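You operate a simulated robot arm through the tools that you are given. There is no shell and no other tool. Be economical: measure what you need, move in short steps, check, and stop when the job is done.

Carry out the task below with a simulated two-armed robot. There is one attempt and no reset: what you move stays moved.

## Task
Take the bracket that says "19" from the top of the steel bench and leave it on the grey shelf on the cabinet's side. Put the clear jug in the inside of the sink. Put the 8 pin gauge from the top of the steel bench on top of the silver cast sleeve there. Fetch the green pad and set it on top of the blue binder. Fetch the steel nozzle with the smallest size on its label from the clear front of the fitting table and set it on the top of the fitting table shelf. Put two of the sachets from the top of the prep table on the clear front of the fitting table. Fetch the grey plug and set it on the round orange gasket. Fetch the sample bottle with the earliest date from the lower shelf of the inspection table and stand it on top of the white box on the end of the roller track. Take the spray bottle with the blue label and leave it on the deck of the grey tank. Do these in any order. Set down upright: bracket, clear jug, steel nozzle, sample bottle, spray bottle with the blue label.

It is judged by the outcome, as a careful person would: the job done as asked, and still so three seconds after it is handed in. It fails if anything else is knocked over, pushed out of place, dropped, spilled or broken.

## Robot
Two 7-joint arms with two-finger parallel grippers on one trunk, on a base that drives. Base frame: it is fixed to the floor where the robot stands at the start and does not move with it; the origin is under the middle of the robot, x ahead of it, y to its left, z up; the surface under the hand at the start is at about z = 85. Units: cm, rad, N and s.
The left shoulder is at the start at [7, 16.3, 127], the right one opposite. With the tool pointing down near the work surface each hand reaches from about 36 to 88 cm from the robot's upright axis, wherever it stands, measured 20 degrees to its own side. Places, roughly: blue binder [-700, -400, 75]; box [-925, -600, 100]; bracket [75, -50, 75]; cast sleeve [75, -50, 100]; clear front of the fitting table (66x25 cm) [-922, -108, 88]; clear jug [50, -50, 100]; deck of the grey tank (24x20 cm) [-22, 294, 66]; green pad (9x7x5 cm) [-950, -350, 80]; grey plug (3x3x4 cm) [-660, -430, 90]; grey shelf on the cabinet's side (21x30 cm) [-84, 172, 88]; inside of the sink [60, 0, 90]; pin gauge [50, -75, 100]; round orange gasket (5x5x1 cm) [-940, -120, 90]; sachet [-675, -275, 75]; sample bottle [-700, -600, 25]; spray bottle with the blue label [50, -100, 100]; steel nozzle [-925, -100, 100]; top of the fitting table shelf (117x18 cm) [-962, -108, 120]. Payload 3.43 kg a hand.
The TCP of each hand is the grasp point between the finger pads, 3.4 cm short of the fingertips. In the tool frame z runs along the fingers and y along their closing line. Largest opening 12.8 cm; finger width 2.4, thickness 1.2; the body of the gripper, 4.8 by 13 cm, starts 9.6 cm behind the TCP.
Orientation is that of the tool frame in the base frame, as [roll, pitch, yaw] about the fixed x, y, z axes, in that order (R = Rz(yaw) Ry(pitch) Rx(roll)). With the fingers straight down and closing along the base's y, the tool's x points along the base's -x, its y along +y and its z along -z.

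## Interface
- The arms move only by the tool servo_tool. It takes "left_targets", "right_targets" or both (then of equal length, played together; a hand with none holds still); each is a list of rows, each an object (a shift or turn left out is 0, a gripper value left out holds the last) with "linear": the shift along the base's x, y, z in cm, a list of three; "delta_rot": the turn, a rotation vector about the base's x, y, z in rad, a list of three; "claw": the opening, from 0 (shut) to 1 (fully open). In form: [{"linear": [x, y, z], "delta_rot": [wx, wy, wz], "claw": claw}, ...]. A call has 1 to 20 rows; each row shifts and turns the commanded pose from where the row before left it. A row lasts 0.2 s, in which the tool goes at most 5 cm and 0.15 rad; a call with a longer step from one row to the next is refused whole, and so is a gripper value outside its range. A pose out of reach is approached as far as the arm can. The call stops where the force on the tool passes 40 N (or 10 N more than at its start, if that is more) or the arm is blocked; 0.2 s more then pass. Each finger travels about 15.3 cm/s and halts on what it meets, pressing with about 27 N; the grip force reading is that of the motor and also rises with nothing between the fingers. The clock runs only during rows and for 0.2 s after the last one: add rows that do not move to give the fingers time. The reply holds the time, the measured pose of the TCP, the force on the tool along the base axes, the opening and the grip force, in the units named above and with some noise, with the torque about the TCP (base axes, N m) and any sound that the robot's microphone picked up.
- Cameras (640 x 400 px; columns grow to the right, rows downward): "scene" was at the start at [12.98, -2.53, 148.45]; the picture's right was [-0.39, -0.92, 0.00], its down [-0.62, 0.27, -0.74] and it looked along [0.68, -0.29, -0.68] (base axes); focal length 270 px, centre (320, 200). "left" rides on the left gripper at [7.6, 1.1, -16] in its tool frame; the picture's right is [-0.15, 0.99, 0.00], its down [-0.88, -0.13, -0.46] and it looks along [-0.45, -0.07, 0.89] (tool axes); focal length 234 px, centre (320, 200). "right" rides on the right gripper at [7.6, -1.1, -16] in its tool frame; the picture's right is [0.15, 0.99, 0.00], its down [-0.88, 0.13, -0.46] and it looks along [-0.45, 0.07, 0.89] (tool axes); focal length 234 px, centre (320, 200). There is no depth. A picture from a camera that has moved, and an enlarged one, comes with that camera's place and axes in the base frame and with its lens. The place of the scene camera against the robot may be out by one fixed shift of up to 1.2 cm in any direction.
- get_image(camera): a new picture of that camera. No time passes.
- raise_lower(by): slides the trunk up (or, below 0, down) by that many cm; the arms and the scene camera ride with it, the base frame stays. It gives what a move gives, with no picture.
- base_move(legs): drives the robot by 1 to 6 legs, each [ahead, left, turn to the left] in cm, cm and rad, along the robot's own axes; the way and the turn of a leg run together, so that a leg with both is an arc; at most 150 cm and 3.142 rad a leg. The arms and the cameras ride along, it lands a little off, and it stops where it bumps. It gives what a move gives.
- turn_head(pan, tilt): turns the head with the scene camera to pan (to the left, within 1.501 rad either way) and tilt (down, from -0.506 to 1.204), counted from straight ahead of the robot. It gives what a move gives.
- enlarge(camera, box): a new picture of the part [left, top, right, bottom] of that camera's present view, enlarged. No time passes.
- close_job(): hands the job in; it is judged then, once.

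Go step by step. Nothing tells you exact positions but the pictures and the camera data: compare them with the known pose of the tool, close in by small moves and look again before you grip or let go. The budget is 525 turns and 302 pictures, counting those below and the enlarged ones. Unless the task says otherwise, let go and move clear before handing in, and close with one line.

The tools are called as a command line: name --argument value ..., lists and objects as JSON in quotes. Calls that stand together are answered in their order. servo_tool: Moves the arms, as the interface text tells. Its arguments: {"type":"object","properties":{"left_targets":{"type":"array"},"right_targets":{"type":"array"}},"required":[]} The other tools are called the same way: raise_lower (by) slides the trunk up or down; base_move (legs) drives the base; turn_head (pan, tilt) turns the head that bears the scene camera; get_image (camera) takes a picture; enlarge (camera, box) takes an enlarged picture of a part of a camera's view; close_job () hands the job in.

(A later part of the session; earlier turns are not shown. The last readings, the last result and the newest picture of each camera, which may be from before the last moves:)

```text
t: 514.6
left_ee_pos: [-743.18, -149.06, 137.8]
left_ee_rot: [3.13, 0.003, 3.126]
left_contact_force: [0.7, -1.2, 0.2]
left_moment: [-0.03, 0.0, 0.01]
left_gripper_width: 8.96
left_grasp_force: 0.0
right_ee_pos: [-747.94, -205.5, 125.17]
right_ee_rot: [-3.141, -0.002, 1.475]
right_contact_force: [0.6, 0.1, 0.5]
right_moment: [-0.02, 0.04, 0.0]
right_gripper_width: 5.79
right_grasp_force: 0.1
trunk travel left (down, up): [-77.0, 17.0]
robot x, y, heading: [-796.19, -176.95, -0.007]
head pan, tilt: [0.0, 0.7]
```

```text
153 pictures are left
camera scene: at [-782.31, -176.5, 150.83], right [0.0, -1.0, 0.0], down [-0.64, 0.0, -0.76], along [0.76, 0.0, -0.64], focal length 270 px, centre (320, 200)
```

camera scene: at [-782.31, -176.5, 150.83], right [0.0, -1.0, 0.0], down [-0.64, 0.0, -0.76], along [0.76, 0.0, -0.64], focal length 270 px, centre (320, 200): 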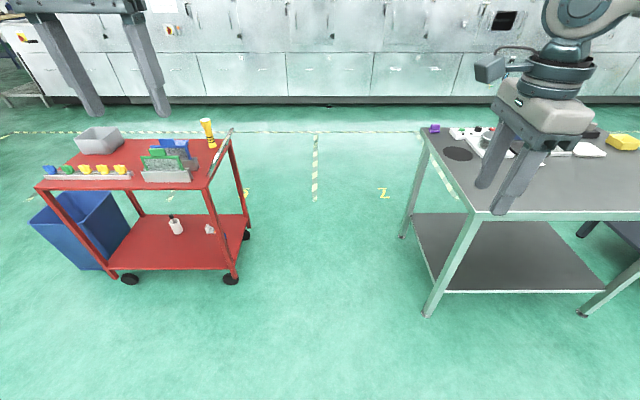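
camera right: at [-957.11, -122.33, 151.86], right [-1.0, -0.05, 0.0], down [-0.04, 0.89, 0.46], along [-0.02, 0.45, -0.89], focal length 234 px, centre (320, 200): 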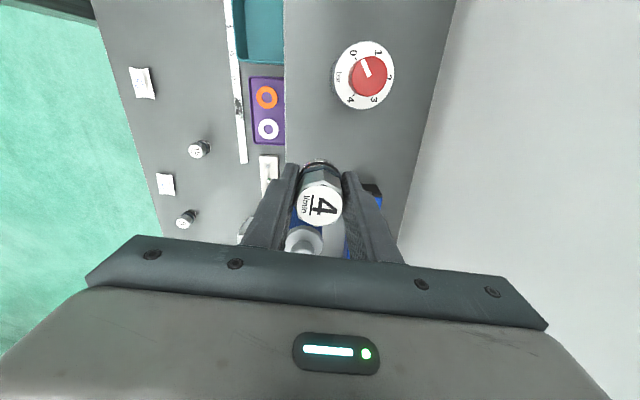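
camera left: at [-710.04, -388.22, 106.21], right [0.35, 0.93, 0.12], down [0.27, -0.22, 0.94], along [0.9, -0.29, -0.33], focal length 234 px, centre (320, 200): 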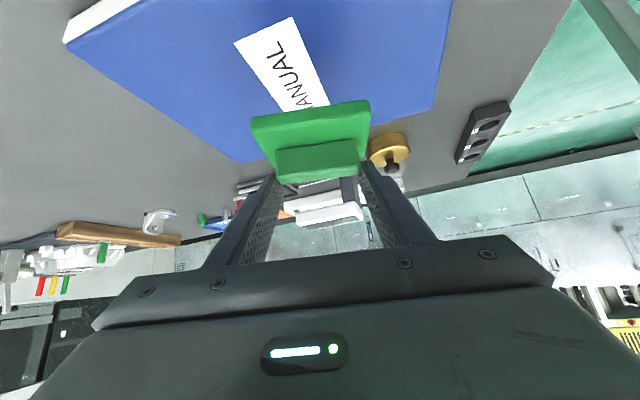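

The gap is clear. I'll go through, turn to face west in the aisle, and sidestep south to the plug.

base_move --legs '[[100, -1, 0], [106, 0, 0], [0, 0, 1.57], [0, 0, 1.575], [0, 140, 0], [0, 138, 0]]'

turn_head --pan -0.2 --tilt 0.75

get_image --camera "scene"

```text
t: 545.5
left_ee_pos: [-640.81, -485.23, 137.8]
left_ee_rot: [3.131, 0.001, -0.006]
left_contact_force: [-0.1, 0.6, 0.5]
left_moment: [0.03, 0.0, 0.04]
left_gripper_width: 8.95
left_grasp_force: 0.1
right_ee_pos: [-636.58, -428.7, 125.12]
right_ee_rot: [-3.14, 0.0, -1.656]
right_contact_force: [-0.7, 1.1, 0.0]
right_moment: [0.03, 0.01, 0.01]
right_gripper_width: 5.76
right_grasp_force: 0.2
trunk travel left (down, up): [-77.0, 17.0]
robot x, y, heading: [-588.18, -456.41, -3.134]
head pan, tilt: [0.0, 0.7]
```

```text
t: 546.3
left_ee_pos: [-640.91, -485.27, 137.71]
left_ee_rot: [3.128, 0.001, -0.004]
left_contact_force: [0.7, 0.0, 0.0]
left_moment: [0.02, 0.02, -0.03]
left_gripper_width: 8.96
left_grasp_force: 0.1
right_ee_pos: [-636.53, -428.74, 125.22]
right_ee_rot: [-3.14, 0.0, -1.656]
right_contact_force: [-0.5, 0.2, -0.7]
right_moment: [-0.01, 0.01, 0.01]
right_gripper_width: 5.76
right_grasp_force: 0.0
trunk travel left (down, up): [-77.0, 17.0]
robot x, y, heading: [-588.46, -456.68, -3.135]
head pan, tilt: [-0.201, 0.75]
```

```text
152 pictures are left
camera scene: at [-601.09, -454.36, 150.41], right [0.19, 0.98, 0.0], down [0.67, -0.13, -0.73], along [-0.72, 0.14, -0.68], focal length 270 px, centre (320, 200)
```

scene: 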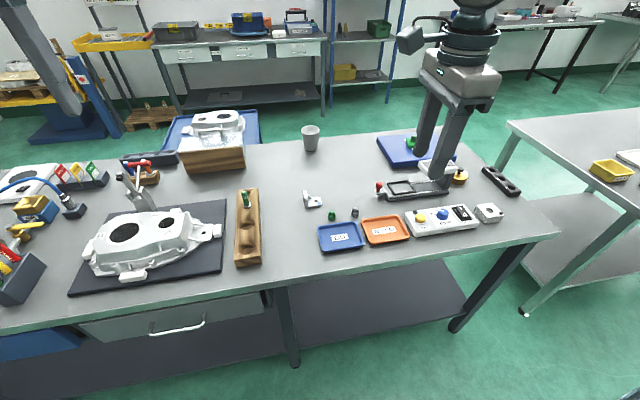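

The grey plug is at about (-660.3, -431), trays just in front, green plug 8 cm to its left. I'll turn the hand so it closes along y, and shift the base slightly.

base_move --legs '[[6, 8, 0]]'

raise_lower --by -15

servo_tool --right_targets '[{"linear": [0, 0, 0], "delta_rot": [0, 0, 0.138], "claw": 0.5}, {"delta_rot": [0, 0, 0.138]}, {"delta_rot": [0, 0, 0.138]}, {"delta_rot": [0, 0, 0.138]}, {"linear": [-1.5, 0, 0], "delta_rot": [0, 0, 0.138]}, {"linear": [-2, 0.7, 0], "delta_rot": [0, 0, 0.138]}, {"linear": [-2, 0.7, 0], "delta_rot": [0, 0, 0.138]}, {"linear": [-2, 0.7, 0], "delta_rot": [0, 0, 0.138]}, {"linear": [-2, 0.7, 0], "delta_rot": [0, 0, 0.138]}, {"linear": [-2, 0.7, 0], "delta_rot": [0, 0, 0.138]}, {"linear": [-2, 0.7, 0], "delta_rot": [0, 0, 0.138]}, {"linear": [-2, 0.7, 0], "delta_rot": [0, 0, 0.138]}, {}]'

get_image --camera "right"

```text
t: 547.4
left_ee_pos: [-646.67, -492.82, 137.9]
left_ee_rot: [3.129, 0.002, -0.007]
left_contact_force: [-0.5, -0.3, 0.6]
left_moment: [-0.02, 0.01, 0.01]
left_gripper_width: 8.96
left_grasp_force: 0.1
right_ee_pos: [-642.41, -436.45, 125.24]
right_ee_rot: [-3.141, -0.003, -1.658]
right_contact_force: [0.1, -0.4, 0.9]
right_moment: [-0.01, 0.04, 0.01]
right_gripper_width: 5.79
right_grasp_force: 0.0
trunk travel left (down, up): [-77.0, 17.0]
robot x, y, heading: [-594.04, -464.5, -3.139]
head pan, tilt: [-0.201, 0.75]
```

```text
t: 549.2
left_ee_pos: [-646.83, -493.15, 122.78]
left_ee_rot: [3.131, 0.002, -0.005]
left_contact_force: [0.4, 0.0, -0.3]
left_moment: [-0.03, -0.01, 0.01]
left_gripper_width: 9.0
left_grasp_force: 0.0
right_ee_pos: [-642.49, -436.48, 110.2]
right_ee_rot: [-3.14, -0.002, -1.659]
right_contact_force: [0.3, 0.9, -0.5]
right_moment: [0.01, 0.02, -0.03]
right_gripper_width: 5.76
right_grasp_force: 0.0
trunk travel left (down, up): [-62.0, 32.0]
robot x, y, heading: [-594.11, -464.75, -3.139]
head pan, tilt: [-0.201, 0.75]
```

```text
t: 552.0
left_ee_pos: [-646.65, -493.07, 122.9]
left_ee_rot: [3.131, 0.001, -0.006]
left_contact_force: [-0.2, -0.1, -0.4]
left_moment: [-0.02, 0.02, 0.0]
left_gripper_width: 8.97
left_grasp_force: 0.1
right_ee_pos: [-657.75, -431.67, 110.27]
right_ee_rot: [-3.139, 0.0, 0.0]
right_contact_force: [-0.6, 0.5, -0.5]
right_moment: [0.01, 0.05, -0.03]
right_gripper_width: 6.39
right_grasp_force: 0.0
trunk travel left (down, up): [-62.0, 32.0]
robot x, y, heading: [-593.94, -464.52, -3.141]
head pan, tilt: [-0.201, 0.75]
```

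```text
151 pictures are left
camera right: at [-650.22, -430.5, 126.09], right [0.15, -0.99, 0.0], down [-0.88, -0.13, 0.45], along [-0.45, -0.07, -0.89], focal length 234 px, centre (320, 200)
```

right: 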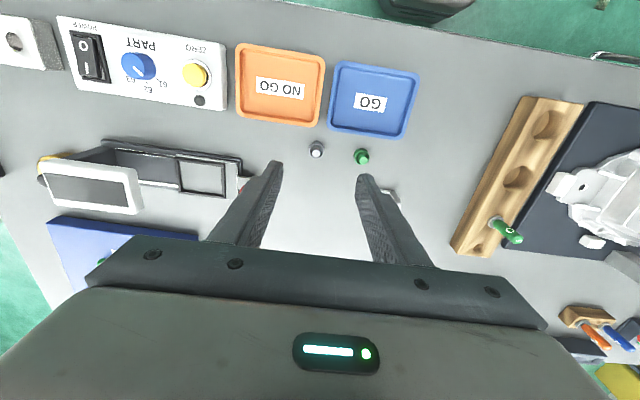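

Grey plug at (-660.4, -431.5). Align and descend.

servo_tool --right_targets '[{"linear": [-2.6, 0.15, -2]}, {"linear": [0, 0, -4]}, {"linear": [0, 0, -4]}, {"linear": [0, 0, -4]}, {"linear": [0, 0, -3]}, {}]'

enlarge --camera "right" --box '[220, 80, 420, 260]'

```text
t: 553.4
left_ee_pos: [-646.8, -493.15, 122.9]
left_ee_rot: [3.131, 0.001, -0.007]
left_contact_force: [-0.1, -0.3, 0.0]
left_moment: [0.03, -0.01, 0.0]
left_gripper_width: 8.98
left_grasp_force: 0.0
right_ee_pos: [-660.48, -431.56, 93.16]
right_ee_rot: [-3.141, 0.0, -0.003]
right_contact_force: [0.2, 0.3, 0.6]
right_moment: [0.02, -0.01, 0.0]
right_gripper_width: 6.41
right_grasp_force: 0.0
trunk travel left (down, up): [-62.0, 32.0]
robot x, y, heading: [-594.05, -464.81, -3.14]
head pan, tilt: [-0.201, 0.75]
```

```text
2.22 times, centred on (320, 170) of right
camera zoom: at [-652.98, -430.4, 109.03], right [0.14, -0.99, 0.0], down [-0.88, -0.13, 0.45], along [-0.45, -0.06, -0.89], focal length 520 px, centre (320, 267)
```

zoom: 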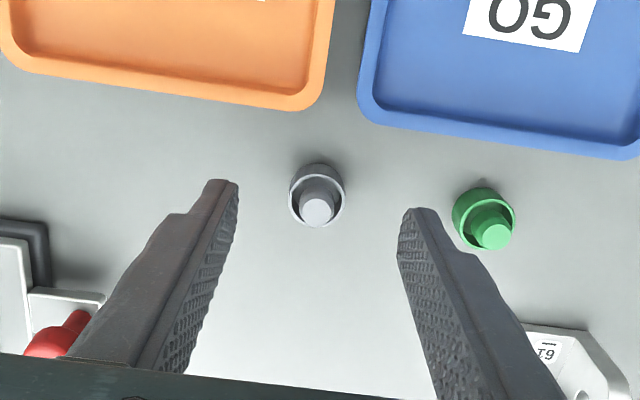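

Centred. Descend and close.

servo_tool --right_targets '[{"linear": [0, 0.2, -2.5]}, {"linear": [0, 0, -1.2]}, {"linear": [0, 0, -0.5]}, {"claw": 0.3}, {"claw": 0.15}, {"claw": 0.1}, {"claw": 0.1}]'

enlarge --camera "right" --box '[220, 80, 420, 260]'

```text
t: 555.0
left_ee_pos: [-646.84, -492.96, 122.84]
left_ee_rot: [3.129, 0.003, -0.005]
left_contact_force: [0.9, 0.9, -1.0]
left_moment: [0.02, 0.03, -0.01]
left_gripper_width: 8.94
left_grasp_force: 0.1
right_ee_pos: [-660.58, -431.3, 88.95]
right_ee_rot: [-3.14, -0.001, -0.003]
right_contact_force: [0.4, -0.7, -0.4]
right_moment: [0.05, 0.02, 0.01]
right_gripper_width: 1.82
right_grasp_force: 26.3
trunk travel left (down, up): [-62.0, 32.0]
robot x, y, heading: [-594.42, -464.74, -3.137]
head pan, tilt: [-0.201, 0.75]
```

```text
2.22 times, centred on (320, 170) of right
camera zoom: at [-653.01, -430.21, 104.86], right [0.14, -0.99, 0.0], down [-0.88, -0.13, 0.45], along [-0.45, -0.06, -0.89], focal length 520 px, centre (320, 267)
```

zoom: 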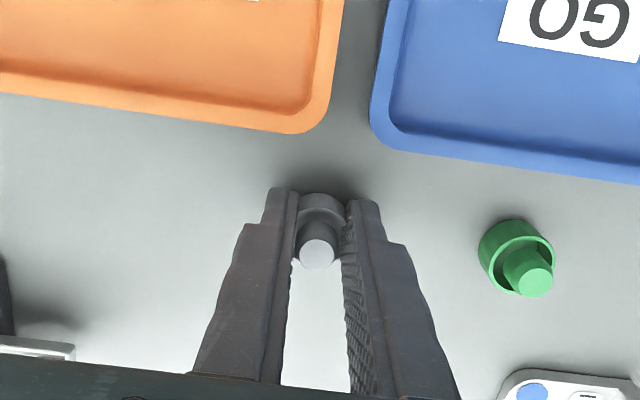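

Gripped at 1.8 cm. Lift, pull back and check it's held.

servo_tool --right_targets '[{"linear": [0, 0, 2]}, {"linear": [0, 0, 4]}, {"linear": [0, 0, 4]}, {"linear": [0, 0, 4]}, {"linear": [0, 0, 4]}, {"linear": [4, 0, 2]}, {"linear": [4, 0, 0]}, {"linear": [4, 0, 0]}, {}]'

enlarge --camera "right" --box '[220, 80, 420, 260]'

get_image --camera "scene"

```text
t: 557.0
left_ee_pos: [-646.91, -493.05, 122.93]
left_ee_rot: [3.131, 0.003, -0.007]
left_contact_force: [0.6, 0.5, 0.0]
left_moment: [0.02, -0.04, 0.0]
left_gripper_width: 8.95
left_grasp_force: 0.1
right_ee_pos: [-648.61, -431.19, 109.0]
right_ee_rot: [-3.139, -0.002, -0.001]
right_contact_force: [-0.2, 0.3, -0.3]
right_moment: [0.01, 0.0, 0.0]
right_gripper_width: 1.8
right_grasp_force: 26.6
trunk travel left (down, up): [-62.0, 32.0]
robot x, y, heading: [-593.92, -464.37, -3.141]
head pan, tilt: [-0.201, 0.75]
```

```text
2.22 times, centred on (320, 170) of right
camera zoom: at [-641.1, -430.1, 124.93], right [0.14, -0.99, 0.0], down [-0.88, -0.13, 0.45], along [-0.45, -0.06, -0.89], focal length 520 px, centre (320, 267)
```

zoom: 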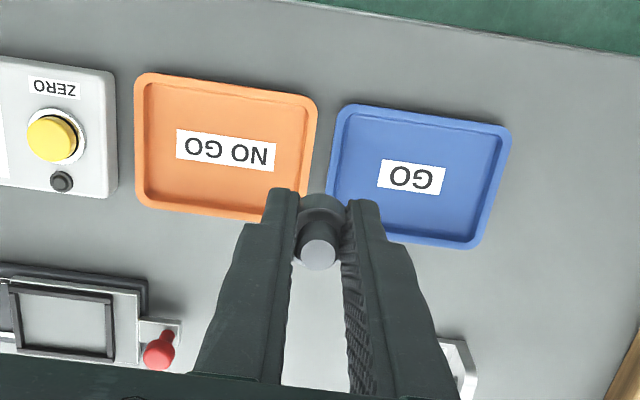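

```text
147 pictures are left
camera scene: at [-607.07, -462.24, 135.39], right [0.2, 0.98, 0.0], down [0.67, -0.13, -0.73], along [-0.72, 0.14, -0.68], focal length 270 px, centre (320, 200)
```

scene: 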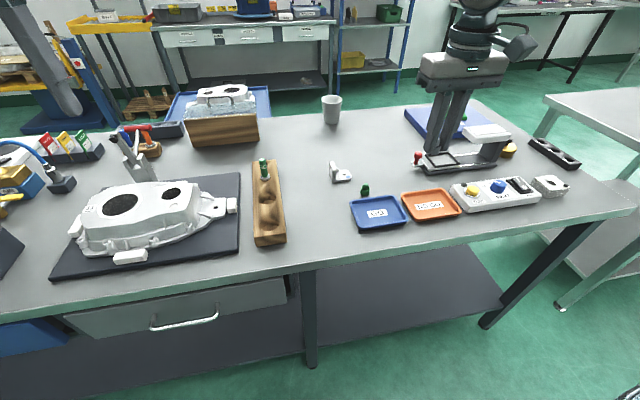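

The plug is held. The inspection table lies further south, so I'll look there before choosing the route.

raise_lower --by 17

turn_head --pan 0.7 --tilt 0.5

get_image --camera "scene"

```text
t: 558.9
left_ee_pos: [-646.75, -493.0, 139.85]
left_ee_rot: [3.129, 0.0, -0.008]
left_contact_force: [0.1, 0.2, 0.1]
left_moment: [0.02, -0.01, 0.0]
left_gripper_width: 8.94
left_grasp_force: 0.0
right_ee_pos: [-648.57, -431.19, 125.94]
right_ee_rot: [-3.141, -0.002, -0.003]
right_contact_force: [-0.6, 1.0, -0.1]
right_moment: [0.03, 0.0, 0.0]
right_gripper_width: 1.79
right_grasp_force: 26.8
trunk travel left (down, up): [-79.0, 15.0]
robot x, y, heading: [-594.48, -464.42, -3.136]
head pan, tilt: [-0.201, 0.75]
```

```text
t: 560.1
left_ee_pos: [-646.66, -493.05, 139.97]
left_ee_rot: [3.133, 0.0, -0.006]
left_contact_force: [0.3, -0.3, 0.2]
left_moment: [-0.03, 0.02, 0.01]
left_gripper_width: 8.95
left_grasp_force: 0.1
right_ee_pos: [-648.58, -431.07, 126.05]
right_ee_rot: [-3.141, -0.003, -0.003]
right_contact_force: [-0.3, -0.3, -1.4]
right_moment: [-0.01, 0.01, -0.01]
right_gripper_width: 1.79
right_grasp_force: 26.9
trunk travel left (down, up): [-79.0, 15.0]
robot x, y, heading: [-594.26, -464.68, -3.135]
head pan, tilt: [0.7, 0.499]
```

```text
146 pictures are left
camera scene: at [-605.81, -469.72, 154.6], right [-0.65, 0.76, 0.0], down [0.37, 0.31, -0.88], along [-0.67, -0.57, -0.48], focal length 270 px, centre (320, 200)
```

scene: 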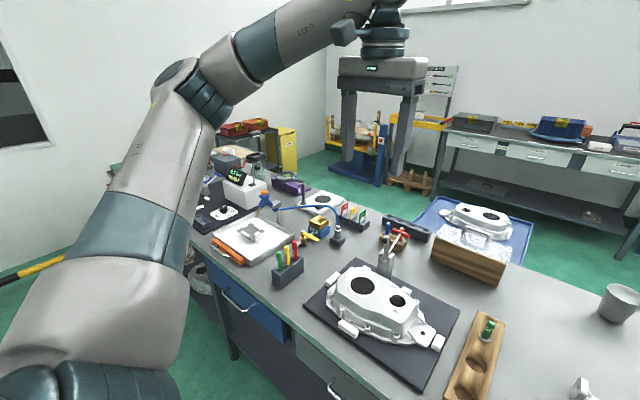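

The inspection bench continues south. I'll sidestep further south and look at its lower shelf.

base_move --legs '[[-12, 100, 0]]'

turn_head --pan 0.1 --tilt 0.8

get_image --camera "scene"

```text
t: 565.4
left_ee_pos: [-635.33, -593.41, 139.88]
left_ee_rot: [3.131, 0.001, -0.018]
left_contact_force: [-0.3, 1.3, 1.0]
left_moment: [0.04, 0.04, 0.01]
left_gripper_width: 8.93
left_grasp_force: 0.1
right_ee_pos: [-636.32, -531.41, 126.07]
right_ee_rot: [-3.139, 0.0, -0.013]
right_contact_force: [0.1, 1.0, -0.5]
right_moment: [0.01, 0.01, -0.01]
right_gripper_width: 2.21
right_grasp_force: 27.0
trunk travel left (down, up): [-79.0, 15.0]
robot x, y, heading: [-582.24, -565.43, 3.133]
head pan, tilt: [0.7, 0.499]
```

```text
t: 566.4
left_ee_pos: [-635.38, -593.37, 139.83]
left_ee_rot: [3.131, 0.0, -0.02]
left_contact_force: [0.5, 0.1, 0.5]
left_moment: [-0.03, -0.02, 0.0]
left_gripper_width: 8.96
left_grasp_force: 0.1
right_ee_pos: [-636.39, -531.44, 125.94]
right_ee_rot: [-3.14, -0.001, -0.014]
right_contact_force: [0.8, 0.8, -0.6]
right_moment: [-0.01, -0.01, -0.01]
right_gripper_width: 2.25
right_grasp_force: 27.6
trunk travel left (down, up): [-79.0, 15.0]
robot x, y, heading: [-582.51, -565.3, 3.131]
head pan, tilt: [0.099, 0.799]
```

```text
145 pictures are left
camera scene: at [-595.14, -565.5, 152.01], right [-0.09, 1.0, 0.0], down [0.71, 0.07, -0.7], along [-0.69, -0.06, -0.72], focal length 270 px, centre (320, 200)
```

scene: 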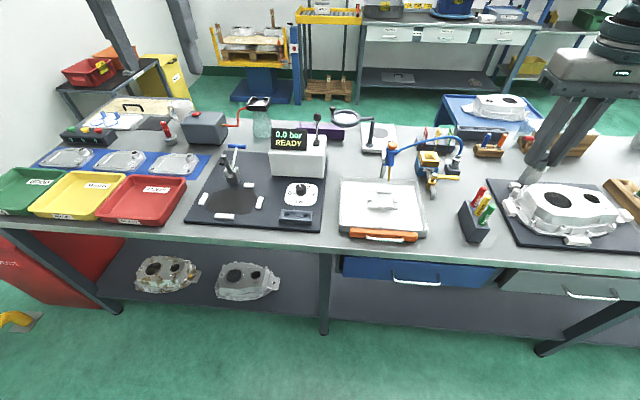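

The right grip width changed from 1.8 to 2.2, so I'll check the plug.

enlarge --camera "right" --box '[220, 80, 420, 260]'

```text
2.22 times, centred on (320, 170) of right
camera zoom: at [-628.88, -530.5, 141.97], right [0.13, -0.99, 0.0], down [-0.88, -0.12, 0.45], along [-0.45, -0.06, -0.89], focal length 520 px, centre (320, 267)
```

zoom: 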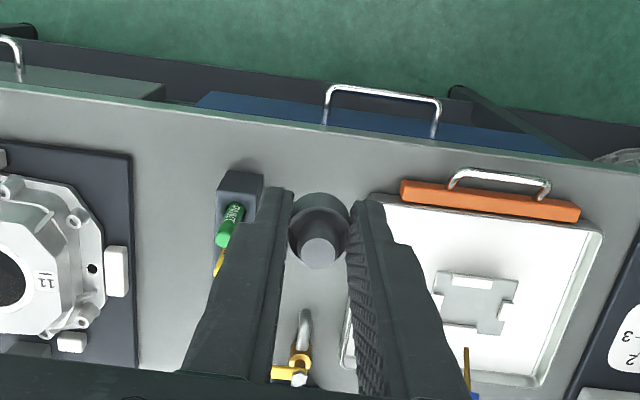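

The plug (cork-shaped) just settled deeper in the grip and is held. I'll deliver it first: back north and through the gap to the fitting table.

base_move --legs '[[0, -130, 0], [0, -130, 0], [0, -127, 0], [110, 0, 0], [100, 0, 0]]'

turn_head --pan 0.0 --tilt 0.6

get_image --camera "scene"

enlarge --camera "right" --box '[220, 80, 420, 260]'

```text
t: 595.2
left_ee_pos: [-832.77, -186.8, 139.96]
left_ee_rot: [3.131, 0.002, -0.077]
left_contact_force: [0.7, 0.2, -0.1]
left_moment: [0.01, -0.03, 0.0]
left_gripper_width: 8.96
left_grasp_force: 0.1
right_ee_pos: [-830.24, -125.08, 126.06]
right_ee_rot: [-3.138, -0.002, -0.072]
right_contact_force: [-0.1, -0.9, -0.2]
right_moment: [-0.02, 0.02, -0.01]
right_gripper_width: 2.22
right_grasp_force: 27.2
trunk travel left (down, up): [-79.0, 15.0]
robot x, y, heading: [-778.37, -162.29, 3.076]
head pan, tilt: [0.099, 0.799]
```

```text
t: 595.9
left_ee_pos: [-832.87, -186.83, 140.01]
left_ee_rot: [3.131, 0.003, -0.078]
left_contact_force: [0.2, 0.9, -0.3]
left_moment: [0.02, -0.02, 0.0]
left_gripper_width: 8.95
left_grasp_force: 0.0
right_ee_pos: [-830.24, -125.07, 125.92]
right_ee_rot: [-3.14, -0.001, -0.074]
right_contact_force: [-0.1, 0.2, -0.7]
right_moment: [-0.02, 0.01, 0.0]
right_gripper_width: 2.24
right_grasp_force: 27.1
trunk travel left (down, up): [-79.0, 15.0]
robot x, y, heading: [-778.76, -162.43, 3.073]
head pan, tilt: [0.0, 0.6]
```

```text
143 pictures are left
camera scene: at [-791.84, -160.52, 153.68], right [0.07, 1.0, 0.0], down [0.56, -0.04, -0.82], along [-0.82, 0.06, -0.57], focal length 270 px, centre (320, 200)
```

scene: 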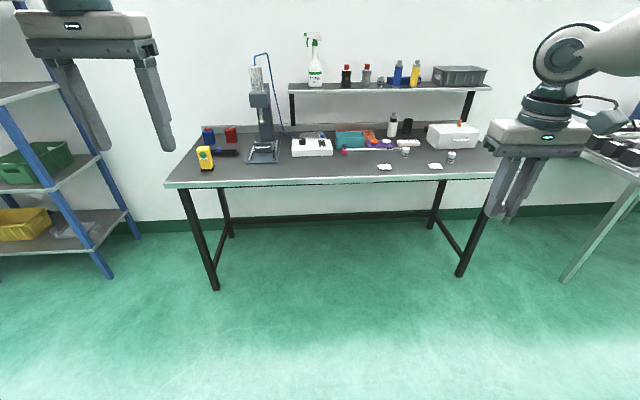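

```text
2.22 times, centred on (320, 170) of right
camera zoom: at [-822.66, -124.46, 141.96], right [0.07, -1.0, 0.0], down [-0.89, -0.07, 0.45], along [-0.45, -0.03, -0.89], focal length 520 px, centre (320, 267)
```

zoom: 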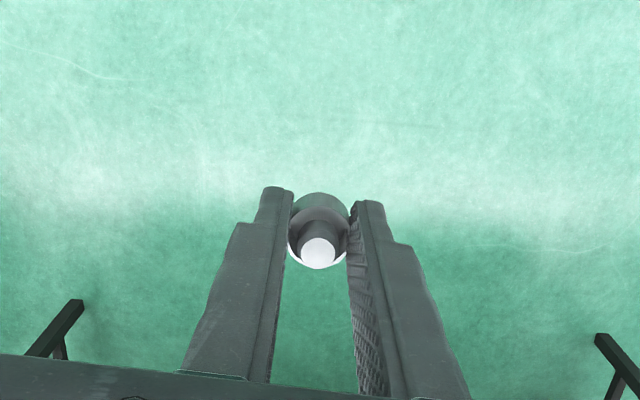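

The plug is secure. I'll square up, retract the left hand (to avoid the press), and drive in at the fitting table.

servo_tool --left_targets '[{"linear": [4.5, 0, 0]}, {"linear": [4.5, 0, 0]}, {"linear": [4.5, 0, 0]}, {"linear": [4, 0, 0]}, {}]'

base_move --legs '[[0, 0, 0.066], [60, -14, 0], [41, 0, 0]]'

get_image --camera "right"

get_image --camera "scene"

```text
t: 597.1
left_ee_pos: [-815.42, -186.77, 139.7]
left_ee_rot: [3.132, 0.002, -0.079]
left_contact_force: [-0.4, 1.7, 0.2]
left_moment: [0.0, -0.01, -0.02]
left_gripper_width: 8.96
left_grasp_force: 0.1
right_ee_pos: [-830.25, -124.93, 126.07]
right_ee_rot: [-3.141, -0.003, -0.072]
right_contact_force: [-0.3, -0.1, 1.1]
right_moment: [0.0, 0.02, -0.01]
right_gripper_width: 2.24
right_grasp_force: 27.2
trunk travel left (down, up): [-79.0, 15.0]
robot x, y, heading: [-778.52, -162.23, 3.073]
head pan, tilt: [0.0, 0.6]
```

```text
t: 603.1
left_ee_pos: [-914.7, -175.38, 139.69]
left_ee_rot: [3.131, 0.003, -0.01]
left_contact_force: [0.0, -0.3, -0.4]
left_moment: [0.01, 0.0, 0.03]
left_gripper_width: 8.94
left_grasp_force: 0.1
right_ee_pos: [-933.78, -114.69, 126.03]
right_ee_rot: [-3.14, -0.001, -0.004]
right_contact_force: [-0.1, -0.5, -1.1]
right_moment: [0.02, 0.01, -0.03]
right_gripper_width: 2.24
right_grasp_force: 27.5
trunk travel left (down, up): [-79.0, 15.0]
robot x, y, heading: [-879.66, -148.38, -3.147]
head pan, tilt: [0.0, 0.6]
```

```text
141 pictures are left
camera right: at [-926.27, -113.59, 142.03], right [0.14, -0.99, 0.0], down [-0.88, -0.13, 0.46], along [-0.45, -0.06, -0.89], focal length 234 px, centre (320, 200)
```

right: 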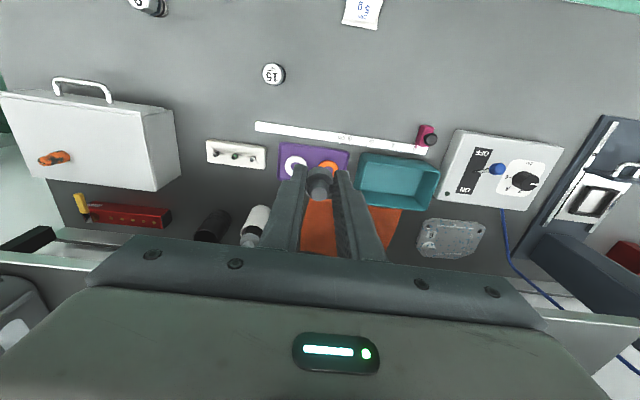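

```text
140 pictures are left
camera scene: at [-893.0, -147.48, 153.71], right [0.0, 1.0, 0.0], down [0.56, 0.0, -0.83], along [-0.83, 0.0, -0.56], focal length 270 px, centre (320, 200)
```

scene: 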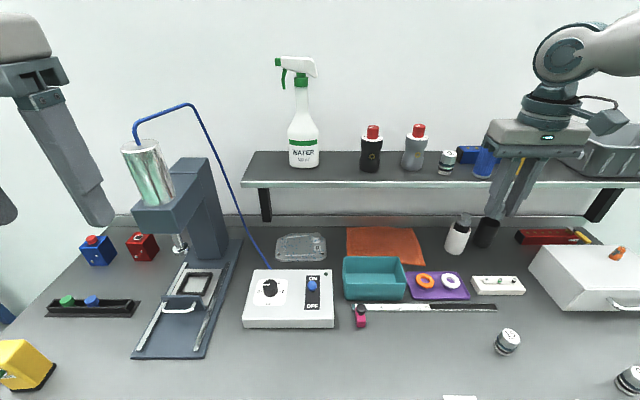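

Gasket at about (-943.5, -117.4) on the purple tray. Zoom to see its structure, then lower the trunk.

enlarge --camera "scene" --box '[380, 250, 500, 320]'

servo_tool --right_targets '[{"linear": [3, 0, 0]}, {"linear": [3, 0, 0]}, {}]'

raise_lower --by -12

enlarge --camera "right" --box '[220, 80, 420, 260]'

```text
5.33 times, centred on (440, 285) of scene
camera zoom: at [-893.0, -147.48, 153.71], right [0.0, 1.0, 0.0], down [0.56, 0.0, -0.83], along [-0.83, 0.0, -0.56], focal length 1437 px, centre (-320, -253)
```

zoom: 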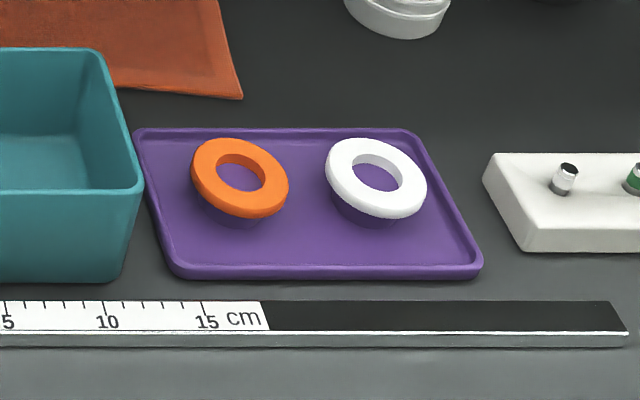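

```text
t: 604.0
left_ee_pos: [-915.17, -175.39, 139.67]
left_ee_rot: [3.133, 0.001, -0.01]
left_contact_force: [-1.4, -0.8, -0.1]
left_moment: [0.0, -0.02, 0.03]
left_gripper_width: 8.94
left_grasp_force: 0.1
right_ee_pos: [-928.11, -114.75, 125.99]
right_ee_rot: [-3.138, -0.005, -0.007]
right_contact_force: [-0.3, 1.0, 0.3]
right_moment: [0.02, -0.05, -0.02]
right_gripper_width: 2.23
right_grasp_force: 26.6
trunk travel left (down, up): [-79.0, 15.0]
robot x, y, heading: [-879.59, -148.11, -3.135]
head pan, tilt: [0.0, 0.6]
```

```text
t: 605.5
left_ee_pos: [-914.91, -175.26, 127.71]
left_ee_rot: [3.131, 0.002, -0.012]
left_contact_force: [0.6, 0.0, -0.1]
left_moment: [-0.02, -0.03, -0.03]
left_gripper_width: 8.97
left_grasp_force: 0.0
right_ee_pos: [-927.87, -114.69, 114.05]
right_ee_rot: [-3.141, -0.001, -0.004]
right_contact_force: [-0.6, 0.9, -0.2]
right_moment: [-0.03, 0.0, -0.01]
right_gripper_width: 2.23
right_grasp_force: 27.3
trunk travel left (down, up): [-67.0, 27.0]
robot x, y, heading: [-879.8, -148.23, -3.141]
head pan, tilt: [0.0, 0.6]
```

```text
2.22 times, centred on (320, 170) of right
camera zoom: at [-920.38, -113.63, 130.08], right [0.14, -0.99, 0.0], down [-0.88, -0.13, 0.45], along [-0.45, -0.06, -0.89], focal length 520 px, centre (320, 267)
```

zoom: 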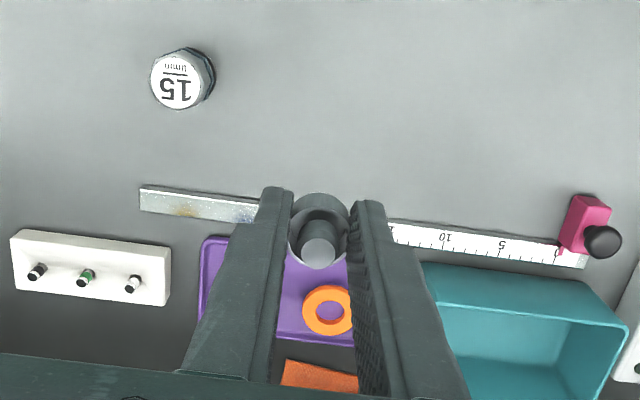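

I'll look closer at the gasket and plug sizes.

enlarge --camera "right" --box '[290, 160, 350, 240]'

```text
5.00 times, centred on (320, 200) of right
camera zoom: at [-920.38, -113.63, 130.08], right [0.14, -0.99, 0.0], down [-0.88, -0.13, 0.45], along [-0.45, -0.06, -0.89], focal length 1171 px, centre (320, 200)
```

zoom: 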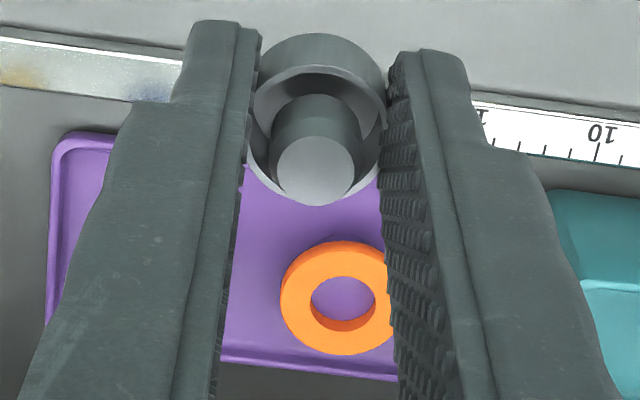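

The gasket's hole is about as wide as the plug, so I'll stand the plug slightly off-centre (toward me) on the ring, at (-943.3, -117.7). Moving above it now.

servo_tool --right_targets '[{"linear": [-3.5, -0.7, -1]}, {"linear": [-4, -0.8, -2]}, {"linear": [-4, -0.8, -2]}, {"linear": [-3.9, -0.7, -2]}, {}]'

enlarge --camera "scene" --box '[370, 160, 500, 320]'

enlarge --camera "right" --box '[270, 130, 370, 230]'

```text
t: 606.6
left_ee_pos: [-914.83, -175.24, 127.76]
left_ee_rot: [3.132, 0.003, -0.01]
left_contact_force: [-0.2, -0.7, 0.3]
left_moment: [-0.03, 0.0, -0.01]
left_gripper_width: 8.96
left_grasp_force: 0.1
right_ee_pos: [-943.33, -117.63, 107.05]
right_ee_rot: [-3.141, 0.0, -0.003]
right_contact_force: [0.5, 0.7, 1.2]
right_moment: [0.01, 0.0, 0.0]
right_gripper_width: 2.26
right_grasp_force: 26.8
trunk travel left (down, up): [-67.0, 27.0]
robot x, y, heading: [-879.29, -148.37, -3.147]
head pan, tilt: [0.0, 0.6]
```

```text
2.50 times, centred on (435, 240) of scene
camera zoom: at [-892.99, -147.43, 141.71], right [0.0, 1.0, 0.0], down [0.56, 0.0, -0.83], along [-0.83, 0.0, -0.56], focal length 674 px, centre (32, 100)
```

zoom: 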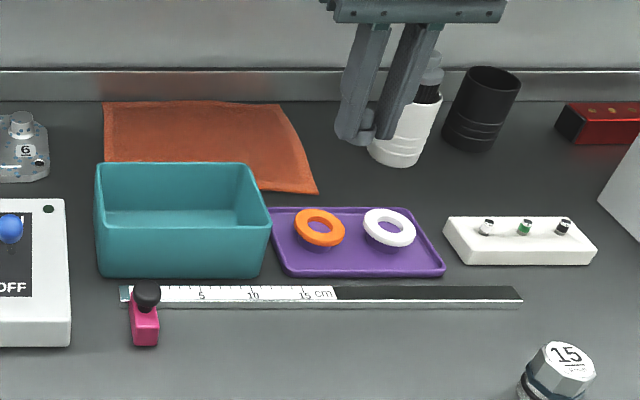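

```text
4.00 times, centred on (320, 180) of right
camera zoom: at [-935.76, -116.53, 122.96], right [0.14, -0.99, 0.0], down [-0.88, -0.13, 0.46], along [-0.45, -0.06, -0.89], focal length 937 px, centre (320, 280)
```

zoom: 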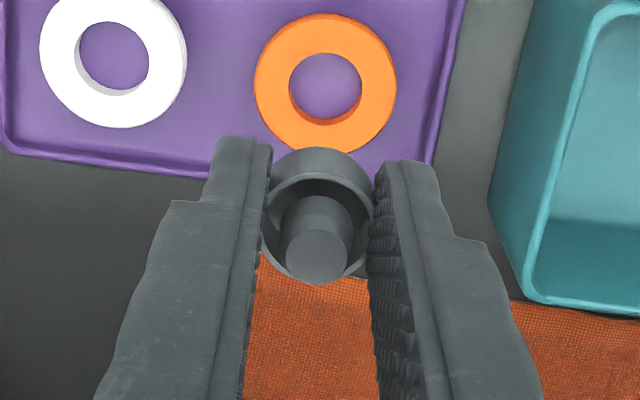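

Gasket centre (-944.4, -117.8). Lower the plug toward the ring's near side.

servo_tool --right_targets '[{"linear": [0.2, -0.15, -3.5]}, {"linear": [0, 0, -3.5]}, {"linear": [0, 0, -2.5]}, {"linear": [0, 0, -1]}, {}]'

enlarge --camera "scene" --box '[370, 200, 490, 310]'

enlarge --camera "right" --box '[270, 130, 370, 230]'

```text
t: 607.9
left_ee_pos: [-914.89, -175.28, 127.71]
left_ee_rot: [3.131, 0.002, -0.01]
left_contact_force: [-0.2, 0.2, 0.4]
left_moment: [0.02, 0.01, -0.01]
left_gripper_width: 8.97
left_grasp_force: 0.0
right_ee_pos: [-943.07, -117.92, 96.54]
right_ee_rot: [-3.141, 0.0, -0.006]
right_contact_force: [0.2, 0.0, -0.2]
right_moment: [0.02, 0.01, 0.02]
right_gripper_width: 2.24
right_grasp_force: 26.5
trunk travel left (down, up): [-67.0, 27.0]
robot x, y, heading: [-879.7, -148.01, -3.142]
head pan, tilt: [0.0, 0.6]
```

```text
3.64 times, centred on (430, 255) of scene
camera zoom: at [-893.12, -147.49, 141.69], right [0.0, 1.0, 0.0], down [0.56, 0.0, -0.83], along [-0.83, 0.0, -0.56], focal length 980 px, centre (-80, 0)
```

zoom: 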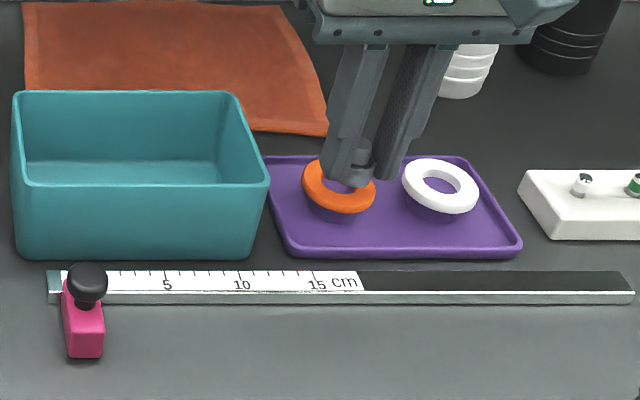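

```text
4.00 times, centred on (320, 180) of right
camera zoom: at [-935.57, -116.82, 112.48], right [0.14, -0.99, 0.0], down [-0.88, -0.13, 0.45], along [-0.45, -0.06, -0.89], focal length 937 px, centre (320, 280)
```

zoom: 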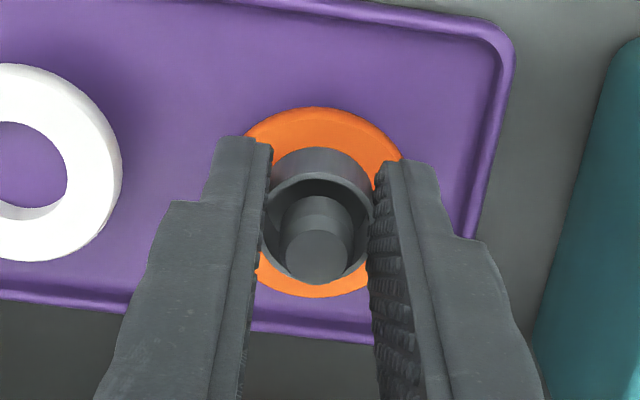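

Aligned over the ring's near side. Lower in small steps, watching force.

servo_tool --right_targets '[{"linear": [0, 0, -0.5]}, {"linear": [0, 0, -0.4]}, {"linear": [0, 0, -0.3]}, {}]'

```text
t: 608.9
left_ee_pos: [-914.88, -175.28, 127.76]
left_ee_rot: [3.131, 0.002, -0.01]
left_contact_force: [-0.2, -0.5, 0.1]
left_moment: [0.0, -0.01, 0.01]
left_gripper_width: 8.94
left_grasp_force: 0.1
right_ee_pos: [-943.03, -117.78, 95.48]
right_ee_rot: [-3.139, -0.001, -0.004]
right_contact_force: [0.3, -0.1, -0.2]
right_moment: [0.0, 0.02, 0.02]
right_gripper_width: 2.24
right_grasp_force: 27.2
trunk travel left (down, up): [-67.0, 27.0]
robot x, y, heading: [-879.49, -147.96, -3.144]
head pan, tilt: [0.0, 0.6]
```

servo_tool --right_targets '[{"linear": [0, 0, -0.3]}, {"linear": [0, 0, -0.3]}, {}]'

enlarge --camera "scene" --box '[400, 220, 470, 290]'

```text
t: 609.6
left_ee_pos: [-914.86, -175.42, 127.84]
left_ee_rot: [3.132, 0.004, -0.01]
left_contact_force: [0.6, -0.6, -0.1]
left_moment: [0.01, 0.0, 0.01]
left_gripper_width: 8.96
left_grasp_force: 0.0
right_ee_pos: [-943.06, -117.82, 94.89]
right_ee_rot: [-3.138, 0.0, -0.006]
right_contact_force: [-2.3, 0.8, 7.2]
right_moment: [0.08, 0.2, 0.02]
right_gripper_width: 2.22
right_grasp_force: 27.0
trunk travel left (down, up): [-67.0, 27.0]
robot x, y, heading: [-879.8, -148.12, -3.144]
head pan, tilt: [0.0, 0.6]
```

```text
5.71 times, centred on (435, 255) of scene
camera zoom: at [-893.08, -147.52, 141.71], right [0.0, 1.0, 0.0], down [0.56, 0.0, -0.83], along [-0.83, 0.0, -0.56], focal length 1540 px, centre (-337, -114)
```

zoom: 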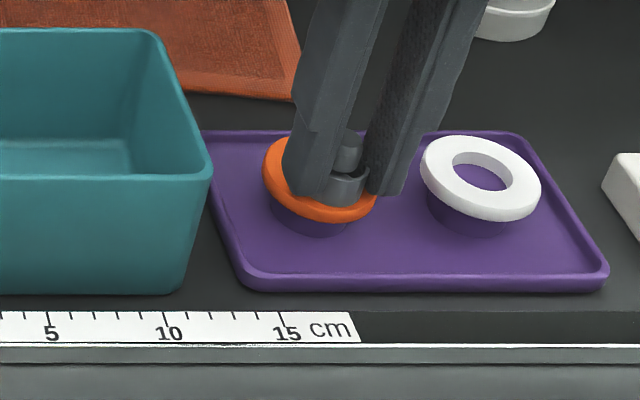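

Contact felt at the gasket. Ease and open slightly, then check before rising.

servo_tool --right_targets '[{"linear": [0, 0, 0.1]}, {"claw": 0.22}, {"claw": 0.27}, {}, {}]'

enlarge --camera "scene" --box '[400, 220, 470, 290]'

enlarge --camera "right" --box '[270, 130, 370, 230]'

```text
t: 610.9
left_ee_pos: [-914.88, -175.34, 127.76]
left_ee_rot: [3.131, 0.001, -0.009]
left_contact_force: [0.1, -0.8, -0.5]
left_moment: [0.02, 0.0, -0.03]
left_gripper_width: 8.96
left_grasp_force: 0.1
right_ee_pos: [-943.16, -117.84, 94.93]
right_ee_rot: [-3.141, -0.001, -0.004]
right_contact_force: [0.0, 0.9, 0.5]
right_moment: [0.0, -0.03, -0.04]
right_gripper_width: 3.48
right_grasp_force: 0.0
trunk travel left (down, up): [-67.0, 27.0]
robot x, y, heading: [-879.44, -148.66, -3.145]
head pan, tilt: [0.0, 0.6]
```

```text
5.71 times, centred on (435, 255) of scene
camera zoom: at [-893.14, -147.49, 141.69], right [0.0, 1.0, 0.0], down [0.57, 0.0, -0.82], along [-0.82, 0.0, -0.57], focal length 1540 px, centre (-337, -114)
```

zoom: 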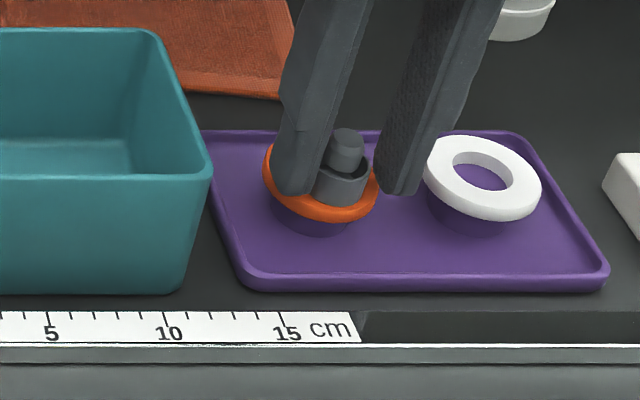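

```text
4.00 times, centred on (320, 180) of right
camera zoom: at [-935.59, -116.79, 110.84], right [0.14, -0.99, 0.0], down [-0.88, -0.13, 0.45], along [-0.45, -0.06, -0.89], focal length 937 px, centre (320, 280)
```

zoom: 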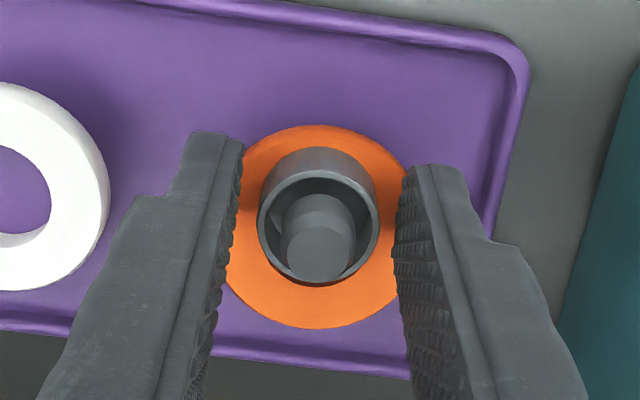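

The plug stands upright on the gasket. Rise straight up and recheck.

servo_tool --right_targets '[{"linear": [0, 0, 1]}, {"linear": [0, 0, 2]}, {"linear": [0, 0, 3]}, {"linear": [0, 0, 4]}, {"linear": [0, 0, 4]}, {}]'

enlarge --camera "scene" --box '[390, 210, 480, 300]'

enlarge --camera "right" --box '[270, 90, 370, 190]'

```text
t: 612.2
left_ee_pos: [-914.98, -175.15, 127.64]
left_ee_rot: [3.13, 0.001, -0.011]
left_contact_force: [-0.7, 0.1, 0.1]
left_moment: [-0.01, 0.0, 0.0]
left_gripper_width: 8.98
left_grasp_force: 0.1
right_ee_pos: [-943.45, -117.94, 108.91]
right_ee_rot: [-3.14, -0.001, -0.006]
right_contact_force: [0.7, 0.6, -0.7]
right_moment: [0.01, -0.01, 0.02]
right_gripper_width: 3.46
right_grasp_force: 0.1
trunk travel left (down, up): [-67.0, 27.0]
robot x, y, heading: [-879.8, -148.25, -3.137]
head pan, tilt: [0.0, 0.6]
```

```text
4.44 times, centred on (435, 255) of scene
camera zoom: at [-893.21, -147.44, 141.68], right [0.0, 1.0, 0.0], down [0.57, 0.0, -0.82], along [-0.82, 0.0, -0.57], focal length 1198 px, centre (-191, -44)
```

zoom: 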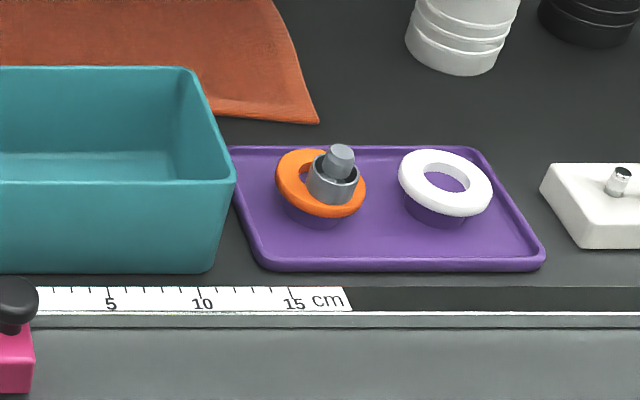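

```text
4.00 times, centred on (320, 140) of right
camera zoom: at [-935.92, -116.91, 124.86], right [0.14, -0.99, 0.0], down [-0.88, -0.13, 0.45], along [-0.45, -0.06, -0.89], focal length 937 px, centre (320, 440)
```

zoom: 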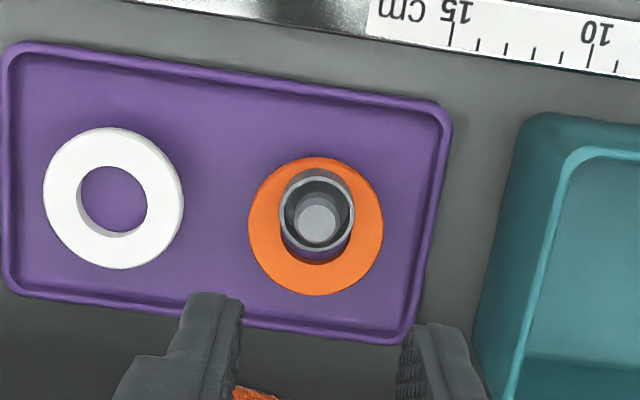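

The plug stands on the gasket. Last item: the sample bottle. Retract, back out, and go south along the west side.

servo_tool --right_targets '[{"linear": [2, 0, 3]}, {"linear": [4.5, 0, 2]}, {"linear": [4.5, 0, 0]}, {"linear": [4.5, 0, 0]}, {}]'

base_move --legs '[[-60, 0, 0], [0, 130, 0], [0, 110, 0]]'

turn_head --pan 0.9 --tilt 0.35

get_image --camera "scene"

```text
t: 613.5
left_ee_pos: [-915.08, -175.4, 127.69]
left_ee_rot: [3.131, 0.003, -0.009]
left_contact_force: [0.0, 0.8, -0.4]
left_moment: [0.02, -0.01, -0.01]
left_gripper_width: 8.94
left_grasp_force: 0.1
right_ee_pos: [-927.74, -117.81, 114.07]
right_ee_rot: [-3.139, -0.001, -0.008]
right_contact_force: [-0.1, 0.3, 0.1]
right_moment: [-0.01, 0.0, -0.01]
right_gripper_width: 3.44
right_grasp_force: 0.0
trunk travel left (down, up): [-67.0, 27.0]
robot x, y, heading: [-879.19, -148.22, -3.136]
head pan, tilt: [0.0, 0.6]
```

```text
t: 628.2
left_ee_pos: [-852.75, -415.78, 127.76]
left_ee_rot: [3.131, 0.001, 0.007]
left_contact_force: [0.1, 0.3, -0.3]
left_moment: [-0.04, 0.01, 0.0]
left_gripper_width: 8.97
left_grasp_force: 0.1
right_ee_pos: [-866.49, -358.49, 114.07]
right_ee_rot: [-3.141, -0.003, 0.012]
right_contact_force: [0.6, -0.5, 0.0]
right_moment: [0.03, 0.03, 0.0]
right_gripper_width: 3.47
right_grasp_force: 0.0
trunk travel left (down, up): [-67.0, 27.0]
robot x, y, heading: [-818.09, -387.94, -3.123]
head pan, tilt: [0.0, 0.6]
```

```text
t: 629.4
left_ee_pos: [-852.73, -415.73, 127.71]
left_ee_rot: [3.132, 0.004, 0.007]
left_contact_force: [1.0, 0.0, -0.4]
left_moment: [-0.03, 0.01, -0.02]
left_gripper_width: 8.96
left_grasp_force: 0.0
right_ee_pos: [-866.51, -358.55, 114.11]
right_ee_rot: [-3.139, -0.002, 0.01]
right_contact_force: [-0.2, -0.2, 0.7]
right_moment: [-0.05, 0.01, 0.02]
right_gripper_width: 3.48
right_grasp_force: 0.1
trunk travel left (down, up): [-67.0, 27.0]
robot x, y, heading: [-817.83, -388.39, -3.125]
head pan, tilt: [0.901, 0.351]
```

```text
127 pictures are left
camera scene: at [-828.31, -394.83, 143.97], right [-0.79, 0.61, 0.0], down [0.21, 0.27, -0.94], along [-0.57, -0.75, -0.34], focal length 270 px, centre (320, 200)
```

scene: 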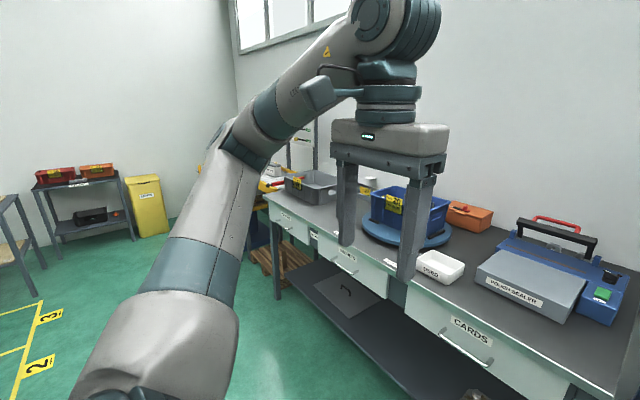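

I'll sidestep further south and look for the roller track and the bench's lower shelf.

base_move --legs '[[-10, 95, -0.02]]'

turn_head --pan 0.6 --tilt 0.45

get_image --camera "scene"

turn_head --pan 1.45 --tilt 0.75

get_image --camera "scene"

```text
t: 634.4
left_ee_pos: [-841.8, -510.71, 127.64]
left_ee_rot: [3.131, 0.002, -0.004]
left_contact_force: [0.6, -0.4, -0.7]
left_moment: [0.0, -0.02, 0.0]
left_gripper_width: 8.95
left_grasp_force: 0.1
right_ee_pos: [-854.97, -453.24, 114.11]
right_ee_rot: [-3.14, -0.001, 0.002]
right_contact_force: [-0.2, -0.1, -0.6]
right_moment: [0.01, 0.03, 0.0]
right_gripper_width: 3.46
right_grasp_force: 0.0
trunk travel left (down, up): [-67.0, 27.0]
robot x, y, heading: [-806.85, -483.4, -3.131]
head pan, tilt: [0.901, 0.351]
```

```text
t: 635.2
left_ee_pos: [-841.79, -510.69, 127.76]
left_ee_rot: [3.132, 0.001, -0.003]
left_contact_force: [-0.1, 1.1, -0.8]
left_moment: [-0.01, 0.0, -0.01]
left_gripper_width: 8.97
left_grasp_force: 0.0
right_ee_pos: [-854.89, -453.29, 114.09]
right_ee_rot: [-3.14, -0.002, 0.003]
right_contact_force: [0.5, -0.4, 0.4]
right_moment: [0.05, 0.0, 0.01]
right_gripper_width: 3.45
right_grasp_force: 0.1
trunk travel left (down, up): [-67.0, 27.0]
robot x, y, heading: [-806.93, -483.23, -3.136]
head pan, tilt: [0.6, 0.45]
```

```text
126 pictures are left
camera scene: at [-818.97, -487.99, 143.05], right [-0.57, 0.82, 0.0], down [0.36, 0.25, -0.9], along [-0.74, -0.51, -0.44], focal length 270 px, centre (320, 200)
```

scene: 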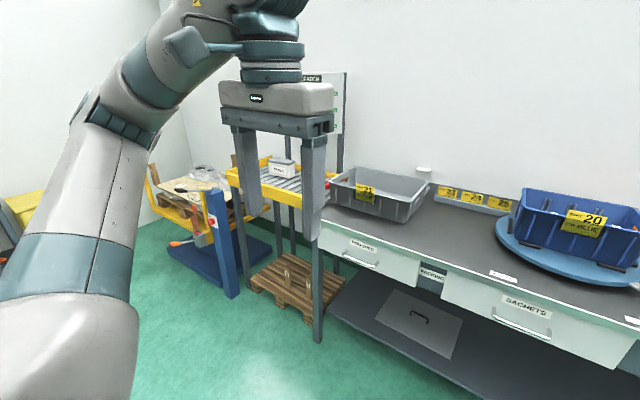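

```text
t: 636.3
left_ee_pos: [-841.99, -510.66, 127.62]
left_ee_rot: [3.131, 0.003, -0.003]
left_contact_force: [1.4, 0.5, 0.1]
left_moment: [0.0, 0.03, 0.02]
left_gripper_width: 8.97
left_grasp_force: 0.1
right_ee_pos: [-854.84, -453.25, 114.1]
right_ee_rot: [-3.14, -0.002, 0.003]
right_contact_force: [0.1, -1.1, 0.0]
right_moment: [0.0, 0.05, 0.02]
right_gripper_width: 3.49
right_grasp_force: 0.1
trunk travel left (down, up): [-67.0, 27.0]
robot x, y, heading: [-807.07, -483.44, -3.134]
head pan, tilt: [1.45, 0.75]
```

```text
125 pictures are left
camera scene: at [-812.38, -490.96, 140.41], right [-0.99, 0.11, 0.0], down [0.08, 0.68, -0.73], along [-0.08, -0.73, -0.68], focal length 270 px, centre (320, 200)
```

scene: 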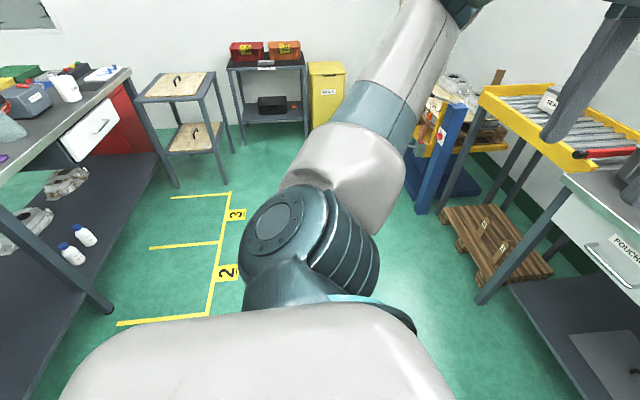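

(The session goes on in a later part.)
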